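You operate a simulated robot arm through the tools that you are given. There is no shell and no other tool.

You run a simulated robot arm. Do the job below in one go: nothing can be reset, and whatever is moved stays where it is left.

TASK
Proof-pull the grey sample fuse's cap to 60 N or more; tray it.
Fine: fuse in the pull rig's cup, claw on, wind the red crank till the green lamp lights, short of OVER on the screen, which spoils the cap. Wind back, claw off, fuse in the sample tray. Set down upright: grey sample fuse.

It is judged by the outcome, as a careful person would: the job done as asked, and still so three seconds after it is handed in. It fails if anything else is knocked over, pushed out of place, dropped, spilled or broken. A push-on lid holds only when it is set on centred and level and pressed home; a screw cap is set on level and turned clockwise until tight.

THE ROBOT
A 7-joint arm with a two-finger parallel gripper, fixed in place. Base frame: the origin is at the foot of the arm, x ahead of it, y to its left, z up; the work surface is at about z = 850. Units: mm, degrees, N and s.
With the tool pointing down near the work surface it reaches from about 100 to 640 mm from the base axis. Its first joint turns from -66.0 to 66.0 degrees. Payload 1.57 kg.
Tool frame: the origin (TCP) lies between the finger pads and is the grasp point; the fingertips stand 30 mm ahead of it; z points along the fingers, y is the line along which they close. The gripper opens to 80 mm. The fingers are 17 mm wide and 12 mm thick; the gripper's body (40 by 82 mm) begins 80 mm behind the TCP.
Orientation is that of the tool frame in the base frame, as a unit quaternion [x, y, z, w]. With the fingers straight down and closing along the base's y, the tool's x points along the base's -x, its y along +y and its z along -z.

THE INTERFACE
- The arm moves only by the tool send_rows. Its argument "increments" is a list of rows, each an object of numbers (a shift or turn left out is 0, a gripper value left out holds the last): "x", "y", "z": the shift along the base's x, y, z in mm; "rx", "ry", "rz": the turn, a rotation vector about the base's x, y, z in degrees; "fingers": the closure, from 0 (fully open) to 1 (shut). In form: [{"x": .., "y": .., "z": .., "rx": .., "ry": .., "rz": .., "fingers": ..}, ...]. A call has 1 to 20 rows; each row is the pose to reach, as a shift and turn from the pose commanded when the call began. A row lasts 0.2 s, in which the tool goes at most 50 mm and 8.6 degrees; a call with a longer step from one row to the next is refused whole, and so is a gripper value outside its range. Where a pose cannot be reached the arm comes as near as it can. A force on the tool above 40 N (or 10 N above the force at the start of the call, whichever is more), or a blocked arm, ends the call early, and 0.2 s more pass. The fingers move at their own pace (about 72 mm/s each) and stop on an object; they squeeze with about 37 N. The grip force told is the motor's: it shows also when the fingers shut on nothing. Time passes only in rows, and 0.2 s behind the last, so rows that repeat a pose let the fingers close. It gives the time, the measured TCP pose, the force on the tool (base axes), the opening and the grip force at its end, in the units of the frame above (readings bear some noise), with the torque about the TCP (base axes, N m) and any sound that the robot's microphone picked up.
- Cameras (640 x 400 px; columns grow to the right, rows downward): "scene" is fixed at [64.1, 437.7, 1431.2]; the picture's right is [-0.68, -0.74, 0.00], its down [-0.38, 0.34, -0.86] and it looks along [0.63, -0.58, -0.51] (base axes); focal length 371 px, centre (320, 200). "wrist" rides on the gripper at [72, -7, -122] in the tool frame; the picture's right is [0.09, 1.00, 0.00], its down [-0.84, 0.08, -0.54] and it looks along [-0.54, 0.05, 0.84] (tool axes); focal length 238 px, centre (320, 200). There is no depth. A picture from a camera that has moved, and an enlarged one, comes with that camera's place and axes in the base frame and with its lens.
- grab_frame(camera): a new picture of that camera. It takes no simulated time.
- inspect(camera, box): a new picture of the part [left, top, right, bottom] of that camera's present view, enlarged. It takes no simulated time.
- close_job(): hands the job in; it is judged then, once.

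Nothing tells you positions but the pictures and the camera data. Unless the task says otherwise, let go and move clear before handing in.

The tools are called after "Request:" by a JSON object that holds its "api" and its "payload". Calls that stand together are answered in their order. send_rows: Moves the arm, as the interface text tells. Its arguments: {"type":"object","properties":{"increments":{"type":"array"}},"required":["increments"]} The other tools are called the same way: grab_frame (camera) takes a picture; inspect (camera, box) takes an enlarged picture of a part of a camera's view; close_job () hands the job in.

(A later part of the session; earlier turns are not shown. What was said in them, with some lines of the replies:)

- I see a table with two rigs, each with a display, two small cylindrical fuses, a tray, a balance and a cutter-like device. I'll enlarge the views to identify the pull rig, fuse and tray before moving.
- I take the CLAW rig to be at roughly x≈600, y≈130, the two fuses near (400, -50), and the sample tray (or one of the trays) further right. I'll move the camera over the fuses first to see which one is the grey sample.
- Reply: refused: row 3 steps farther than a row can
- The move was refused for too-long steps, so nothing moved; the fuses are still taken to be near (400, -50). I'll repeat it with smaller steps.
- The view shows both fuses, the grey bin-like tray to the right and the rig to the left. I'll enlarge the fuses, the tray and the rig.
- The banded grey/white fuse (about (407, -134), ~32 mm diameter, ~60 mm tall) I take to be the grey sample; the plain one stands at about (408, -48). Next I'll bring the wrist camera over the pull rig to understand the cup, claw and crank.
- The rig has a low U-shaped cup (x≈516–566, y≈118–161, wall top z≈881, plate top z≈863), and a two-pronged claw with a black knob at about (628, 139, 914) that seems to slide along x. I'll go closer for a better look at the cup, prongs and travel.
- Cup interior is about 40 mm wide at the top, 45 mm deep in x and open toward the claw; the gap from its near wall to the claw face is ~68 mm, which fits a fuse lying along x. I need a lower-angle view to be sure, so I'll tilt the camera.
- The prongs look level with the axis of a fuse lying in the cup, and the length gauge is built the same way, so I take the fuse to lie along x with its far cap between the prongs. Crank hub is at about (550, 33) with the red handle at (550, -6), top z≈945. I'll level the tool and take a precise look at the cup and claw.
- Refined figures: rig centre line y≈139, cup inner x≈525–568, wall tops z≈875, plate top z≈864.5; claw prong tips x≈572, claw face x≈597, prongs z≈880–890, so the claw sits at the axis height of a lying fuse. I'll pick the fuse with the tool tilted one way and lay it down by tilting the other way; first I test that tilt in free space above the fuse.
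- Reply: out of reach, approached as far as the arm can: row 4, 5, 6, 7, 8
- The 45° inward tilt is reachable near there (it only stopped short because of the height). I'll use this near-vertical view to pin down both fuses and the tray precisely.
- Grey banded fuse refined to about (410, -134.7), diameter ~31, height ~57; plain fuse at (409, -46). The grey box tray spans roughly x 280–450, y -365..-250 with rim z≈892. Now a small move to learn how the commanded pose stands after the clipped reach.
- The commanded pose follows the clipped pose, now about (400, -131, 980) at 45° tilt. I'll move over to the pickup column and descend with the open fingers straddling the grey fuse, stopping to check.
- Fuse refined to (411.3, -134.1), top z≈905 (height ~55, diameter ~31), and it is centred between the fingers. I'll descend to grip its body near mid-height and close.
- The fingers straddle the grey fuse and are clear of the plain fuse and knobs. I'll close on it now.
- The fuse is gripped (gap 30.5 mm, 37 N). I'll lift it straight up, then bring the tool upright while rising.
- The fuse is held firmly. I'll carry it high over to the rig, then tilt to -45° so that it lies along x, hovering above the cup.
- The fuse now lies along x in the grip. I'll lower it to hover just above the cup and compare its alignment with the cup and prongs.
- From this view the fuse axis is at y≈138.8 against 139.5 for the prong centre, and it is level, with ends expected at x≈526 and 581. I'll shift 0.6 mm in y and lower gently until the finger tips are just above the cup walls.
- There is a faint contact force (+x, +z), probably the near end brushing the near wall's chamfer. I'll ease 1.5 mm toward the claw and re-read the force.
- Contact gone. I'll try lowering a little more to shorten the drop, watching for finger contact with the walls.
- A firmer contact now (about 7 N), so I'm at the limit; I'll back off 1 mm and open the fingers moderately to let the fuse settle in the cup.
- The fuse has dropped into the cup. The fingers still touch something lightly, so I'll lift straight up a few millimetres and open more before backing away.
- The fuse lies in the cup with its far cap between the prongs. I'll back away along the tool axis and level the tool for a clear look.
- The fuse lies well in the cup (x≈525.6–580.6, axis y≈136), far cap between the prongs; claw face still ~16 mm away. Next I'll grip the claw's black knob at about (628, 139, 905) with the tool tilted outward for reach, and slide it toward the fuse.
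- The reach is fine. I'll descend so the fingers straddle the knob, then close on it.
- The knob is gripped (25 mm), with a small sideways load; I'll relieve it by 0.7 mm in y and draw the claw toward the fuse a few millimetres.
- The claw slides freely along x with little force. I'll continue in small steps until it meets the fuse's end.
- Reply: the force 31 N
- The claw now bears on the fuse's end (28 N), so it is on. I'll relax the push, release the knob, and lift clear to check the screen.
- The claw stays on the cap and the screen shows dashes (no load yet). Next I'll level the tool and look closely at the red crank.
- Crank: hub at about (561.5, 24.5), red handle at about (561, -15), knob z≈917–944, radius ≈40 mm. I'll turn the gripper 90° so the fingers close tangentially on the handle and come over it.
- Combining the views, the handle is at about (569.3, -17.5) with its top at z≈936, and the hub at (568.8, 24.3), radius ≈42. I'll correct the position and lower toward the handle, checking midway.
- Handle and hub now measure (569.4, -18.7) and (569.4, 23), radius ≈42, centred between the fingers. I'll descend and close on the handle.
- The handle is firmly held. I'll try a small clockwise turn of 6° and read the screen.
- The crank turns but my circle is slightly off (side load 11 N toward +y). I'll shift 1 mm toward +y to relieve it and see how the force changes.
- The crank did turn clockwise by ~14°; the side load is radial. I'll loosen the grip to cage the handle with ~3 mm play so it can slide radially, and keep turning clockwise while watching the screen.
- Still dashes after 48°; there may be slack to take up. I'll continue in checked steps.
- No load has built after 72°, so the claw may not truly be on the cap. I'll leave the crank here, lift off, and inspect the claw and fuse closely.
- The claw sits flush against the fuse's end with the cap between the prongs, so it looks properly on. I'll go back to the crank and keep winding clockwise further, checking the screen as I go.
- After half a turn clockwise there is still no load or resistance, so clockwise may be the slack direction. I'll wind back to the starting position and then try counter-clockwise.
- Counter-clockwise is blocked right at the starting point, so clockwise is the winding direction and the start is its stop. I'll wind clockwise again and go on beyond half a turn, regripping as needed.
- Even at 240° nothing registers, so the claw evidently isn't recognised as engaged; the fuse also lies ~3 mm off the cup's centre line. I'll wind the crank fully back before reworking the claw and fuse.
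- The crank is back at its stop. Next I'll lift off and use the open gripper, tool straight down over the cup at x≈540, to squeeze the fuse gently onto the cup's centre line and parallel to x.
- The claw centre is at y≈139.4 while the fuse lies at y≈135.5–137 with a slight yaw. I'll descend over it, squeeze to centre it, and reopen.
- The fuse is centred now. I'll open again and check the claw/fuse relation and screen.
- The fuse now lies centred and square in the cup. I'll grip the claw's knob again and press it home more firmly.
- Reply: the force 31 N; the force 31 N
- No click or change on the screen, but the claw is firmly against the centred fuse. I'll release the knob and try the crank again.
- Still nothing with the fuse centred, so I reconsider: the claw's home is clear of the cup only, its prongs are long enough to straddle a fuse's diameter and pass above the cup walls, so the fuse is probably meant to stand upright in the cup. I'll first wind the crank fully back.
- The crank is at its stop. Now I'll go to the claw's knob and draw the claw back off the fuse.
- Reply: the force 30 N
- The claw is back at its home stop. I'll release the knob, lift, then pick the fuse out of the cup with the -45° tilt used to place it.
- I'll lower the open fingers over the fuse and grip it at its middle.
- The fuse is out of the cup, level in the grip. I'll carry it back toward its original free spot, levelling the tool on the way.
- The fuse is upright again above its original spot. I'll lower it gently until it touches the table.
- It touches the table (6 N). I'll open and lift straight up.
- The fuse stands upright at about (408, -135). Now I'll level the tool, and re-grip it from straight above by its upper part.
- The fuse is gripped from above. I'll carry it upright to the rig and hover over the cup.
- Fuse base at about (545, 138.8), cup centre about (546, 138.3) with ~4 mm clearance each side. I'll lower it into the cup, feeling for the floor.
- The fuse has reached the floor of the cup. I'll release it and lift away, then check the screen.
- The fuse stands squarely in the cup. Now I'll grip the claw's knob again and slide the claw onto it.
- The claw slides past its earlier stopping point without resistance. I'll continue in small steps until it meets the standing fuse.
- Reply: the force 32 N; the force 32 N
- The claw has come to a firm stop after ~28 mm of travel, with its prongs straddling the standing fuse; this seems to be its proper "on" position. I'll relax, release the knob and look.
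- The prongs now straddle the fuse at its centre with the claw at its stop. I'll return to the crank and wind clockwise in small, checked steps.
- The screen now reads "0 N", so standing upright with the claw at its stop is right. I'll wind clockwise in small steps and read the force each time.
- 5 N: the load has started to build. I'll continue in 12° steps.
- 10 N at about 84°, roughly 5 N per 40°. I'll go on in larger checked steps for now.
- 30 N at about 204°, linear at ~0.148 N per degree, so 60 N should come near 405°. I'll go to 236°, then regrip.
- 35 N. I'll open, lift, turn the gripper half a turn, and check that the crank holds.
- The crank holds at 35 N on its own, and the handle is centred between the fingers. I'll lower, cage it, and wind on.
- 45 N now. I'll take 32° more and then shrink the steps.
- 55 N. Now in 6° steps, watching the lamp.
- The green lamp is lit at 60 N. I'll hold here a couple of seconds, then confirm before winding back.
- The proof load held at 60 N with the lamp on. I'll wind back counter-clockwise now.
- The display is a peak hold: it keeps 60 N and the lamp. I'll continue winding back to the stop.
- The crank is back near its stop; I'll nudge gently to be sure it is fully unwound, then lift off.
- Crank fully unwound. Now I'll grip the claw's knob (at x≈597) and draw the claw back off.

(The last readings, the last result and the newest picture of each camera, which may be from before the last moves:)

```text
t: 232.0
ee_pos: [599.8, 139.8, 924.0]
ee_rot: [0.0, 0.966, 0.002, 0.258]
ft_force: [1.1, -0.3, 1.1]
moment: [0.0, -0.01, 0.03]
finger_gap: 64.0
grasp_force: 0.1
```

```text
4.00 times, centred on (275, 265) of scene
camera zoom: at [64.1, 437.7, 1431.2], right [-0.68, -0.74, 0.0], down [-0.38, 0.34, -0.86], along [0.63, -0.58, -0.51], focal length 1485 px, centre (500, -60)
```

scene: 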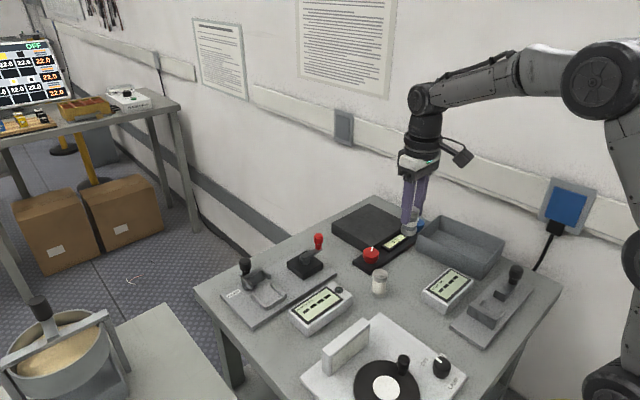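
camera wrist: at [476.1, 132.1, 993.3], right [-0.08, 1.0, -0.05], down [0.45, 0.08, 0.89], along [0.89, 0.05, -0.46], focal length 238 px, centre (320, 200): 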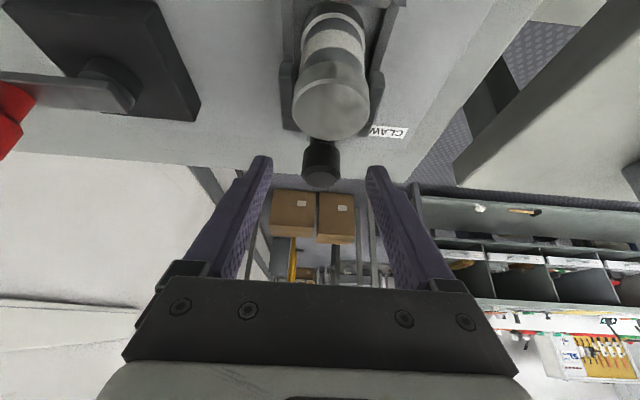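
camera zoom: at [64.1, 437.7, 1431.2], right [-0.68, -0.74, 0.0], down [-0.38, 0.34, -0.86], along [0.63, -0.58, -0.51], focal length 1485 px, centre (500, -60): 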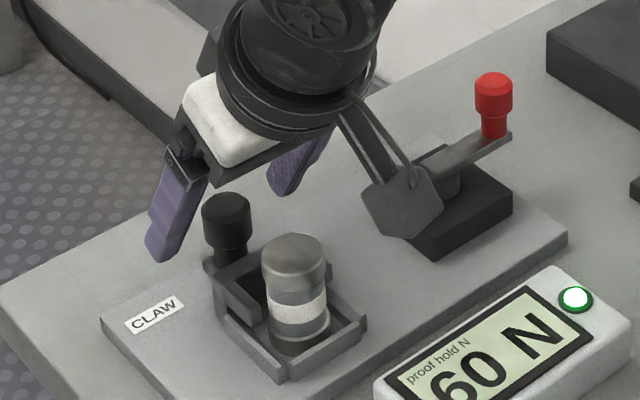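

Request:
{"api": "send_rows", "payload": {"increments": [{"x": -1.5, "z": -8}, {"x": -1.5, "z": -17}, {"x": -1.5, "z": -17, "fingers": 0.5}, {"x": -1.5, "z": -17, "fingers": 0.7}, {"x": -1.5, "z": -17, "fingers": 1}, {"x": -1.5, "z": -17, "fingers": 1}, {"x": -1.5, "z": -17, "fingers": 1}]}}

Request:
{"api": "send_rows", "payload": {"increments": [{"x": 2}, {"x": 5}, {"x": 8}, {"x": 12}, {"x": 16}, {"x": 20}, {"x": 24}, {"x": 26}, {"x": 26}]}}

Request:
{"api": "inspect", "payload": {"camera": "scene", "box": [225, 225, 325, 325]}}

```text
t: 233.6
ee_pos: [598.0, 140.9, 907.4]
ee_rot: [0.001, 0.966, -0.001, 0.259]
ft_force: [1.1, 3.7, -0.5]
moment: [-1.01, 0.1, 0.02]
finger_gap: 25.1
grasp_force: 36.9
```

```text
t: 235.6
ee_pos: [622.6, 140.5, 908.1]
ee_rot: [0.002, 0.966, 0.0, 0.26]
ft_force: [-2.5, 5.7, 3.7]
moment: [-0.97, 0.06, 0.11]
finger_gap: 25.3
grasp_force: 36.9
```

```text
4.00 times, centred on (275, 275) of scene
camera zoom: at [64.0, 437.9, 1431.2], right [-0.68, -0.74, 0.0], down [-0.38, 0.34, -0.86], along [0.63, -0.58, -0.51], focal length 1485 px, centre (500, -100)
```

zoom: 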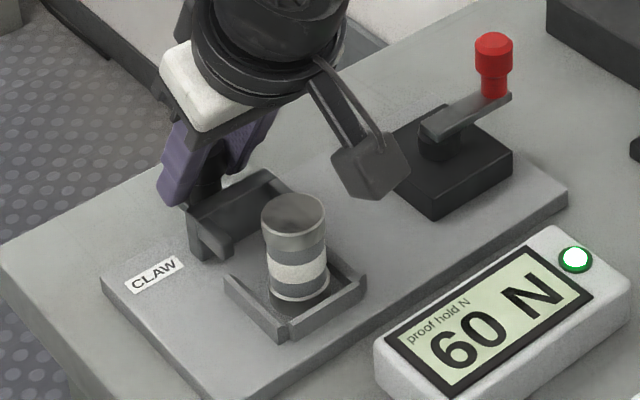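

The claw is off and the fuse still stands. I'll take it the last bit to its home stop, release, and lift.

Request:
{"api": "send_rows", "payload": {"increments": [{"x": 1}, {"x": 2}, {"x": 2}]}}

Request:
{"api": "send_rows", "payload": {"increments": [{"x": -0.8}, {"x": -0.8, "fingers": 0.6}, {"x": -0.8, "fingers": 0.4}, {"x": -0.8, "fingers": 0.2}, {"x": -0.8, "fingers": 0.2}, {"x": -0.8, "z": 25}, {"x": -0.8, "z": 60}, {"x": -0.8, "z": 95}, {"x": -0.8, "z": 110}]}}

Request:
{"api": "send_rows", "payload": {"increments": [{"x": -15, "ry": 7}, {"x": -32, "ry": 14}, {"x": -50, "ry": 21}, {"x": -68, "ry": 28}, {"x": -80, "ry": 30}, {"x": -80, "ry": 30}]}}

Request:
{"api": "inspect", "payload": {"camera": "wrist", "box": [240, 80, 400, 220]}}

Request:
{"api": "grab_frame", "payload": {"camera": "scene"}}

```text
t: 236.4
ee_pos: [621.7, 140.2, 906.9]
ee_rot: [0.001, 0.966, 0.0, 0.258]
ft_force: [-22.4, 6.8, 13.6]
moment: [-0.99, 0.41, 0.1]
finger_gap: 25.2
grasp_force: 36.6
```

```text
t: 238.4
ee_pos: [625.3, 138.8, 1016.3]
ee_rot: [0.001, 0.966, 0.0, 0.259]
ft_force: [-0.6, 1.1, -0.4]
moment: [0.01, -0.01, 0.0]
finger_gap: 63.9
grasp_force: 0.0
```

```text
t: 239.8
ee_pos: [544.2, 139.4, 1015.9]
ee_rot: [0.001, 1.0, 0.0, -0.001]
ft_force: [-0.3, -1.1, -0.2]
moment: [-0.01, 0.0, 0.01]
finger_gap: 63.9
grasp_force: 0.0
```

```text
2.86 times, centred on (320, 150) of wrist
camera zoom: at [473.0, 131.8, 1138.7], right [-0.09, 1.0, 0.0], down [0.84, 0.08, 0.54], along [0.54, 0.05, -0.84], focal length 681 px, centre (320, 343)
```

zoom: 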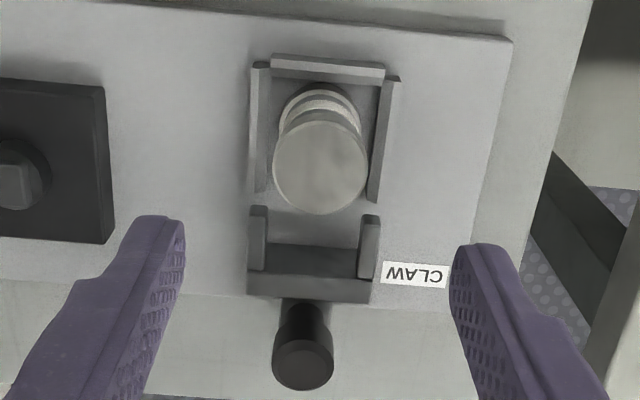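

```text
taken
```

scene: 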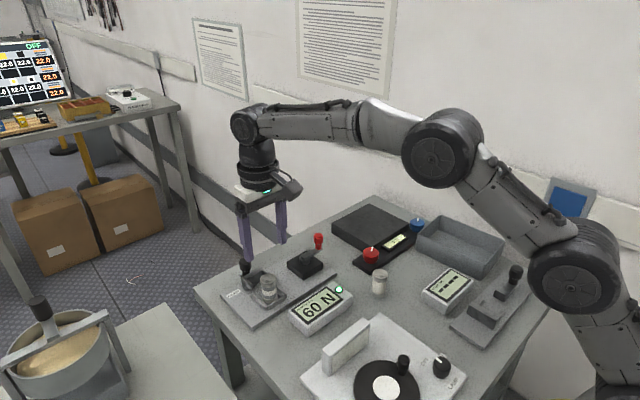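

The fuse stands at about (544.6, 138.4), the claw is home. I'll pick the fuse from above.

Request:
{"api": "send_rows", "payload": {"increments": [{"z": -30}, {"z": -60}, {"z": -82}, {"z": -91}, {"z": -91}, {"z": -91, "fingers": 0.4}, {"z": -91, "fingers": 0.55}, {"z": -91, "fingers": 0.7}, {"z": -91, "fingers": 1}, {"z": -91, "fingers": 1}, {"z": -91, "fingers": 1}]}}

Request:
{"api": "send_rows", "payload": {"increments": [{"z": 8}, {"z": 25}, {"z": 50}, {"z": 85}, {"z": 115}, {"z": 115}]}}

Request:
{"api": "inspect", "payload": {"camera": "scene", "box": [215, 195, 335, 315]}}

```text
t: 242.2
ee_pos: [544.7, 138.6, 925.2]
ee_rot: [0.001, 1.0, 0.0, -0.001]
ft_force: [0.1, 0.2, -0.2]
moment: [-0.01, -0.01, -0.02]
finger_gap: 30.1
grasp_force: 37.5
```

```text
t: 243.6
ee_pos: [543.6, 139.9, 1040.0]
ee_rot: [0.001, 1.0, 0.001, 0.0]
ft_force: [0.7, 0.8, -0.9]
moment: [-0.02, -0.04, -0.06]
finger_gap: 30.1
grasp_force: 37.4
```

```text
3.33 times, centred on (275, 255) of scene
camera zoom: at [64.1, 437.7, 1431.2], right [-0.68, -0.74, 0.0], down [-0.38, 0.34, -0.86], along [0.63, -0.58, -0.51], focal length 1237 px, centre (470, 17)
```

zoom: 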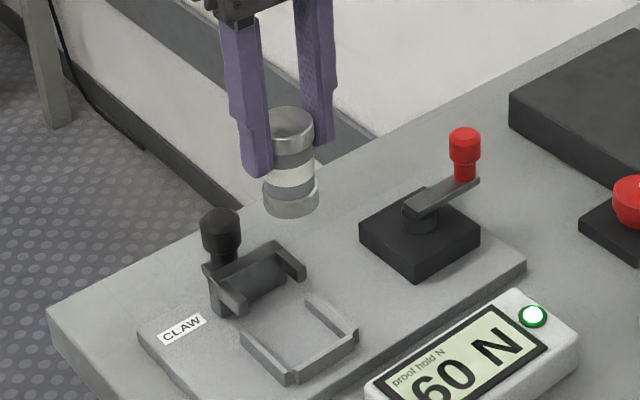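

The fuse is lifted out, claw and crank are home. I'll carry it high toward the grey tray and look down into it.

Request:
{"api": "send_rows", "payload": {"increments": [{"x": -10, "y": -25, "z": 5}, {"x": -26, "y": -65, "z": 5}, {"x": -42, "y": -107, "z": 5}, {"x": -58, "y": -150, "z": 5}, {"x": -74, "y": -193, "z": 5}, {"x": -90, "y": -236, "z": 5}, {"x": -108, "y": -278, "z": 5}, {"x": -126, "y": -320, "z": 5}, {"x": -144, "y": -360, "z": 5}, {"x": -160, "y": -395, "z": 5}, {"x": -172, "y": -420, "z": 5}, {"x": -176, "y": -430, "z": 5}, {"x": -176, "y": -430, "z": 5}]}}

Request:
{"api": "grab_frame", "payload": {"camera": "wrist"}}

Request:
{"api": "grab_frame", "payload": {"camera": "scene"}}

```text
t: 246.4
ee_pos: [365.6, -290.9, 1046.8]
ee_rot: [0.0, 1.0, 0.0, 0.0]
ft_force: [-0.4, 0.1, -1.3]
moment: [-0.01, -0.01, -0.02]
finger_gap: 29.9
grasp_force: 36.8
```

```text
taken
camera wrist: at [293.8, -298.0, 1167.8], right [-0.09, 1.0, 0.0], down [0.84, 0.08, 0.54], along [0.54, 0.05, -0.84], focal length 238 px, centre (320, 200)
```

wrist: 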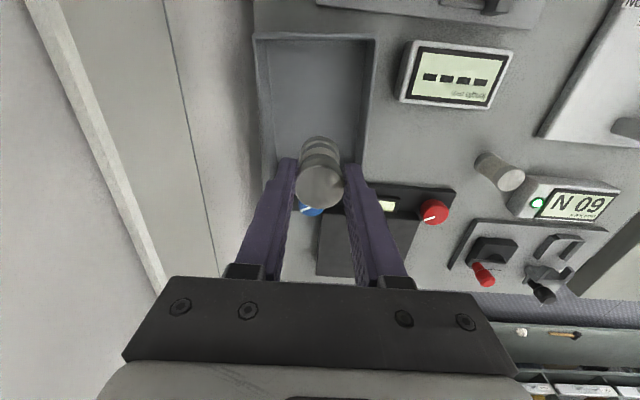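

```text
taken
```

scene: 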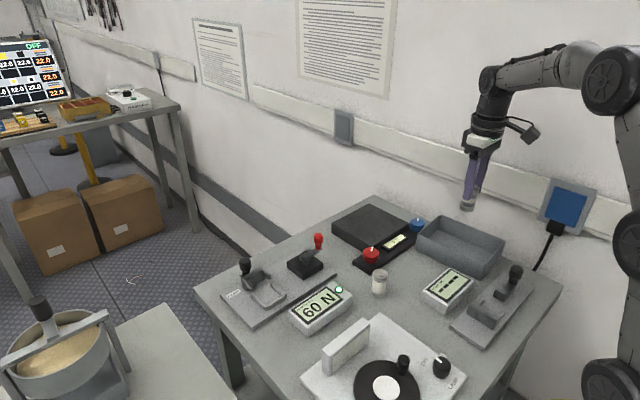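

Request:
{"api": "inspect", "payload": {"camera": "wrist", "box": [230, 10, 400, 220]}}

Request:
{"api": "inspect", "payload": {"camera": "scene", "box": [390, 190, 530, 300]}}

```text
1.90 times, centred on (315, 115) of wrist
camera zoom: at [293.8, -298.0, 1167.8], right [-0.09, 1.0, 0.0], down [0.84, 0.08, 0.54], along [0.54, 0.05, -0.84], focal length 454 px, centre (330, 362)
```

zoom: 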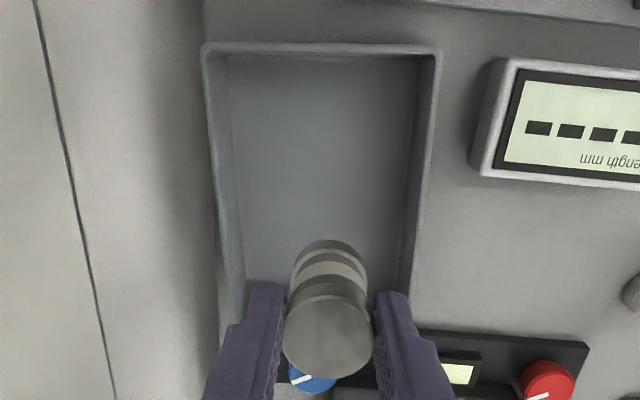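

```text
3.64 times, centred on (460, 245) of scene
camera zoom: at [64.1, 437.7, 1431.2], right [-0.68, -0.74, 0.0], down [-0.38, 0.34, -0.86], along [0.63, -0.58, -0.51], focal length 1350 px, centre (-189, 36)
```

zoom: 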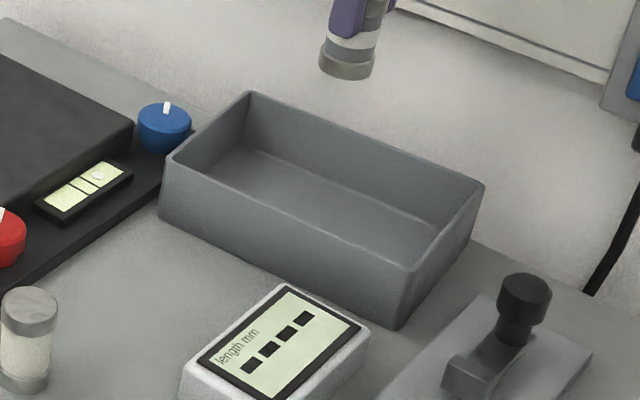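

The tray interior spans about y -351..-242, x 287..~447. I'll lower the fuse near its middle at (366, -296), feeling for the floor.

Request:
{"api": "send_rows", "payload": {"increments": [{"y": -5, "z": -25}, {"y": -5, "z": -60}, {"y": -5, "z": -95}, {"y": -5, "z": -115}, {"y": -5, "z": -122}, {"y": -5, "z": -122}]}}

Request:
{"api": "grab_frame", "payload": {"camera": "wrist"}}

Request:
{"api": "inspect", "payload": {"camera": "scene", "box": [390, 180, 530, 290]}}

```text
t: 247.8
ee_pos: [367.7, -296.2, 921.9]
ee_rot: [0.0, 1.0, 0.0, -0.001]
ft_force: [0.2, -0.5, -0.7]
moment: [-0.01, -0.04, 0.01]
finger_gap: 30.1
grasp_force: 37.0
```

```text
taken
camera wrist: at [295.4, -303.8, 1045.3], right [-0.09, 1.0, 0.0], down [0.84, 0.08, 0.54], along [0.54, 0.05, -0.84], focal length 238 px, centre (320, 200)
```

wrist: 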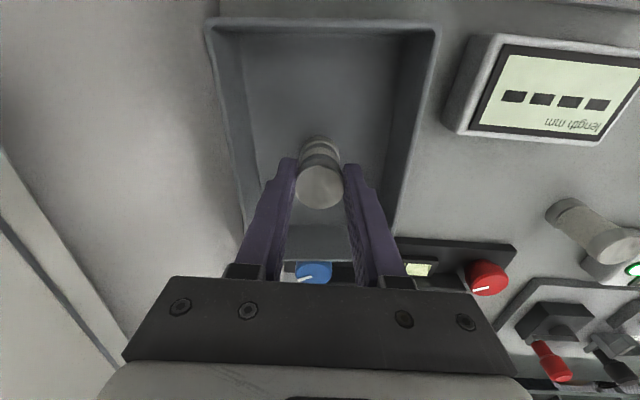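

```text
3.64 times, centred on (460, 235) of scene
camera zoom: at [64.1, 437.7, 1431.2], right [-0.68, -0.74, 0.0], down [-0.38, 0.34, -0.86], along [0.63, -0.58, -0.51], focal length 1350 px, centre (-189, 73)
```

zoom: 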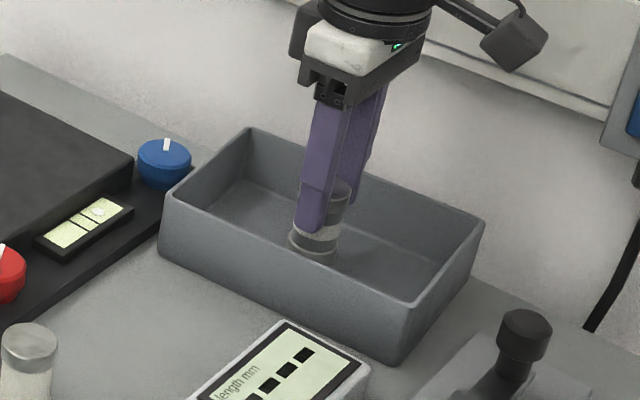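

It is inside the tray, just above the floor. I'll lower in small steps until contact.

Request:
{"api": "send_rows", "payload": {"increments": [{"z": -1}, {"z": -2}, {"z": -3}, {"z": -3}]}}

Request:
{"api": "send_rows", "payload": {"increments": [{"z": -0.8}, {"z": -1.6}, {"z": -1.6}]}}

```text
t: 248.8
ee_pos: [368.6, -295.2, 920.7]
ee_rot: [0.001, 1.0, 0.0, 0.001]
ft_force: [-0.6, 0.2, -0.9]
moment: [0.03, 0.02, 0.0]
finger_gap: 30.1
grasp_force: 36.9
```

```text
t: 249.6
ee_pos: [367.6, -295.2, 919.6]
ee_rot: [0.0, 1.0, -0.001, 0.0]
ft_force: [0.3, 0.2, -1.2]
moment: [0.04, 0.02, -0.01]
finger_gap: 30.2
grasp_force: 37.2
```

Request:
{"api": "send_rows", "payload": {"increments": [{"z": -0.8}, {"z": -1.6}, {"z": -1.6}]}}

```text
t: 250.4
ee_pos: [367.6, -295.8, 917.8]
ee_rot: [0.0, 1.0, -0.001, 0.001]
ft_force: [0.7, 0.1, -0.9]
moment: [-0.03, -0.01, 0.01]
finger_gap: 30.2
grasp_force: 36.9
```

Request:
{"api": "send_rows", "payload": {"increments": [{"z": -0.7}, {"z": -1.4}, {"z": -1.4}]}}

```text
t: 251.2
ee_pos: [369.0, -296.3, 916.9]
ee_rot: [0.001, 1.0, 0.0, 0.001]
ft_force: [-3.0, 0.5, 9.9]
moment: [0.02, 0.15, 0.04]
finger_gap: 30.2
grasp_force: 37.1
```

The fuse has touched the tray floor (10 N). I'll ease up slightly, open, and lift away.

Request:
{"api": "send_rows", "payload": {"increments": [{"z": 0.6}, {"z": 0.6, "fingers": 0.6}, {"z": 0.6, "fingers": 0.5}, {"z": 0.6, "fingers": 0.4}, {"z": 0.6, "fingers": 0.4}, {"z": 0.6, "fingers": 0.4}, {"z": 15, "fingers": 0.4}, {"z": 40}, {"z": 75}, {"z": 110}, {"z": 120}]}}

Request:
{"api": "grab_frame", "payload": {"camera": "wrist"}}

Request:
{"api": "inspect", "payload": {"camera": "scene", "box": [390, 180, 530, 290]}}

```text
t: 253.6
ee_pos: [369.3, -295.4, 1037.8]
ee_rot: [0.001, 1.0, 0.0, 0.0]
ft_force: [0.7, -1.1, 0.3]
moment: [-0.02, -0.01, 0.0]
finger_gap: 48.3
grasp_force: 0.0
```

```text
taken
camera wrist: at [296.0, -303.4, 1160.1], right [-0.09, 1.0, 0.0], down [0.84, 0.08, 0.54], along [0.54, 0.05, -0.84], focal length 238 px, centre (320, 200)
```

wrist: 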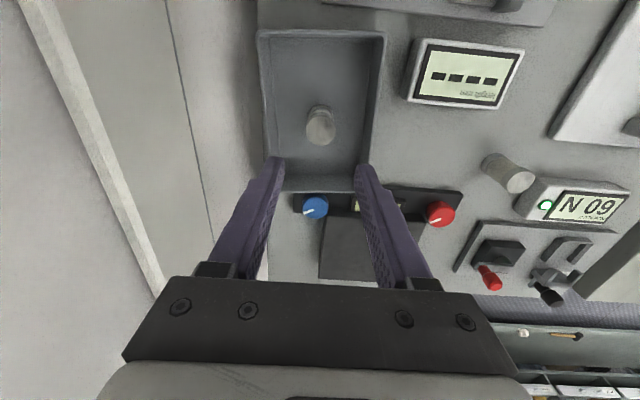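

```text
3.64 times, centred on (460, 235) of scene
camera zoom: at [64.1, 437.7, 1431.2], right [-0.68, -0.74, 0.0], down [-0.38, 0.34, -0.86], along [0.63, -0.58, -0.51], focal length 1350 px, centre (-189, 73)
```

zoom: 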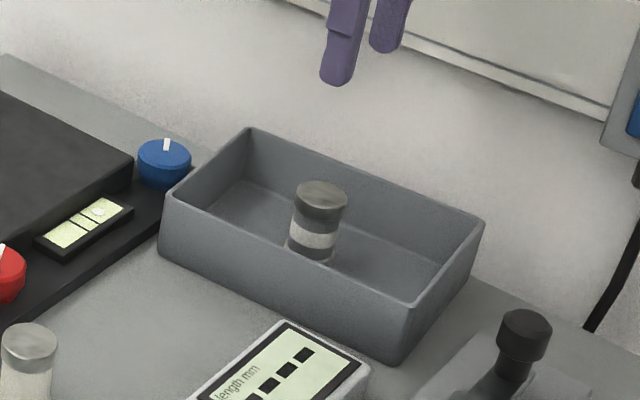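

The fuse stands upright in the tray. I'll raise the arm clear and check the whole bench once more before handing in.

Request:
{"api": "send_rows", "payload": {"increments": [{"z": 40}, {"z": 80}, {"z": 120}, {"z": 120}, {"z": 120}, {"z": 120}]}}

Request:
{"api": "grab_frame", "payload": {"camera": "scene"}}

Request:
{"api": "inspect", "payload": {"camera": "scene", "box": [215, 225, 385, 345]}}

Request:
{"api": "inspect", "payload": {"camera": "scene", "box": [420, 205, 510, 285]}}

```text
t: 255.0
ee_pos: [370.1, -297.7, 1157.3]
ee_rot: [0.002, 1.0, 0.0, 0.0]
ft_force: [0.6, -0.8, 0.4]
moment: [0.0, 0.0, -0.01]
finger_gap: 48.0
grasp_force: 0.2
```

```text
taken
```

scene: 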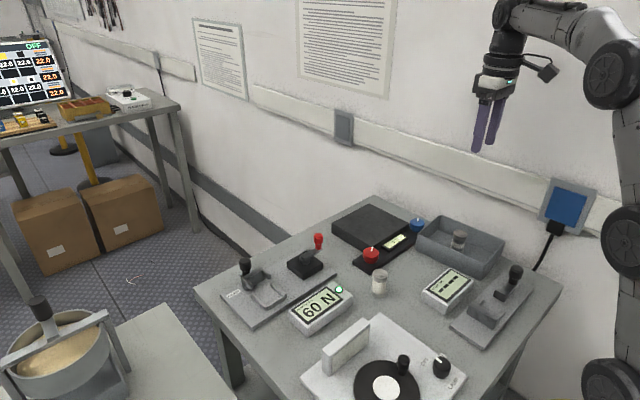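

```text
3.33 times, centred on (300, 285) of scene
camera zoom: at [64.1, 437.7, 1431.2], right [-0.68, -0.74, 0.0], down [-0.38, 0.34, -0.86], along [0.63, -0.58, -0.51], focal length 1237 px, centre (387, -83)
```

zoom: 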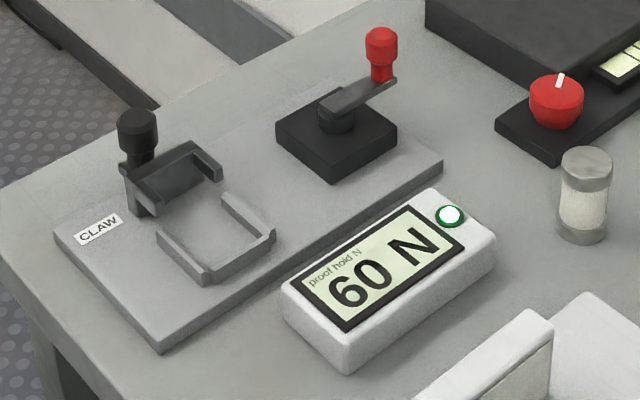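

```text
5.00 times, centred on (465, 245) of scene
camera zoom: at [64.1, 437.7, 1431.2], right [-0.68, -0.74, 0.0], down [-0.38, 0.34, -0.86], along [0.63, -0.58, -0.51], focal length 1856 px, centre (-405, -25)
```

zoom: 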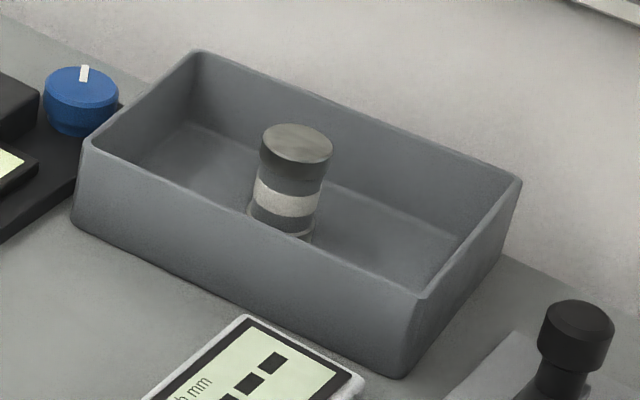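

Everything looks in order: the screen holds 60 N with the green lamp lit, the crank is wound back, and the claw is home. The grey fuse stands upright in the tray and nothing else is disturbed, so I'm handing the job in.

Request:
{"api": "close_job", "payload": {}}

```text
The job is handed in.
```

The grey sample fuse's cap was proof-pulled to 60 N with the green lamp lit and no OVER. The fuse now stands upright in the grey tray, and the job is handed in.

- **First attempt:** I first laid the fuse on its side in the cup. The screen showed nothing however far I wound the crank, up to about 240°, so no load went on the cap. I wound back, stood the fuse upright in the cup, slid the claw to its stop and started again. The screen then read 0 N.
- **Pull:** I wound clockwise about one full turn, taking smaller steps near the end. I stopped as soon as the lamp lit and held for about 2 seconds.
- **Afterwards:** The crank is wound back to its stop and the claw is back at its home position. The screen is a peak hold, so it still shows 60 N with the lamp on.
- **Rest of the bench:** In the last pictures the plain fuse still stands, and I saw nothing else knocked over or moved.

I took the banded grey-and-white fuse to be the grey sample, and the grey open box to be the sample tray. Neither carried a label I could see.
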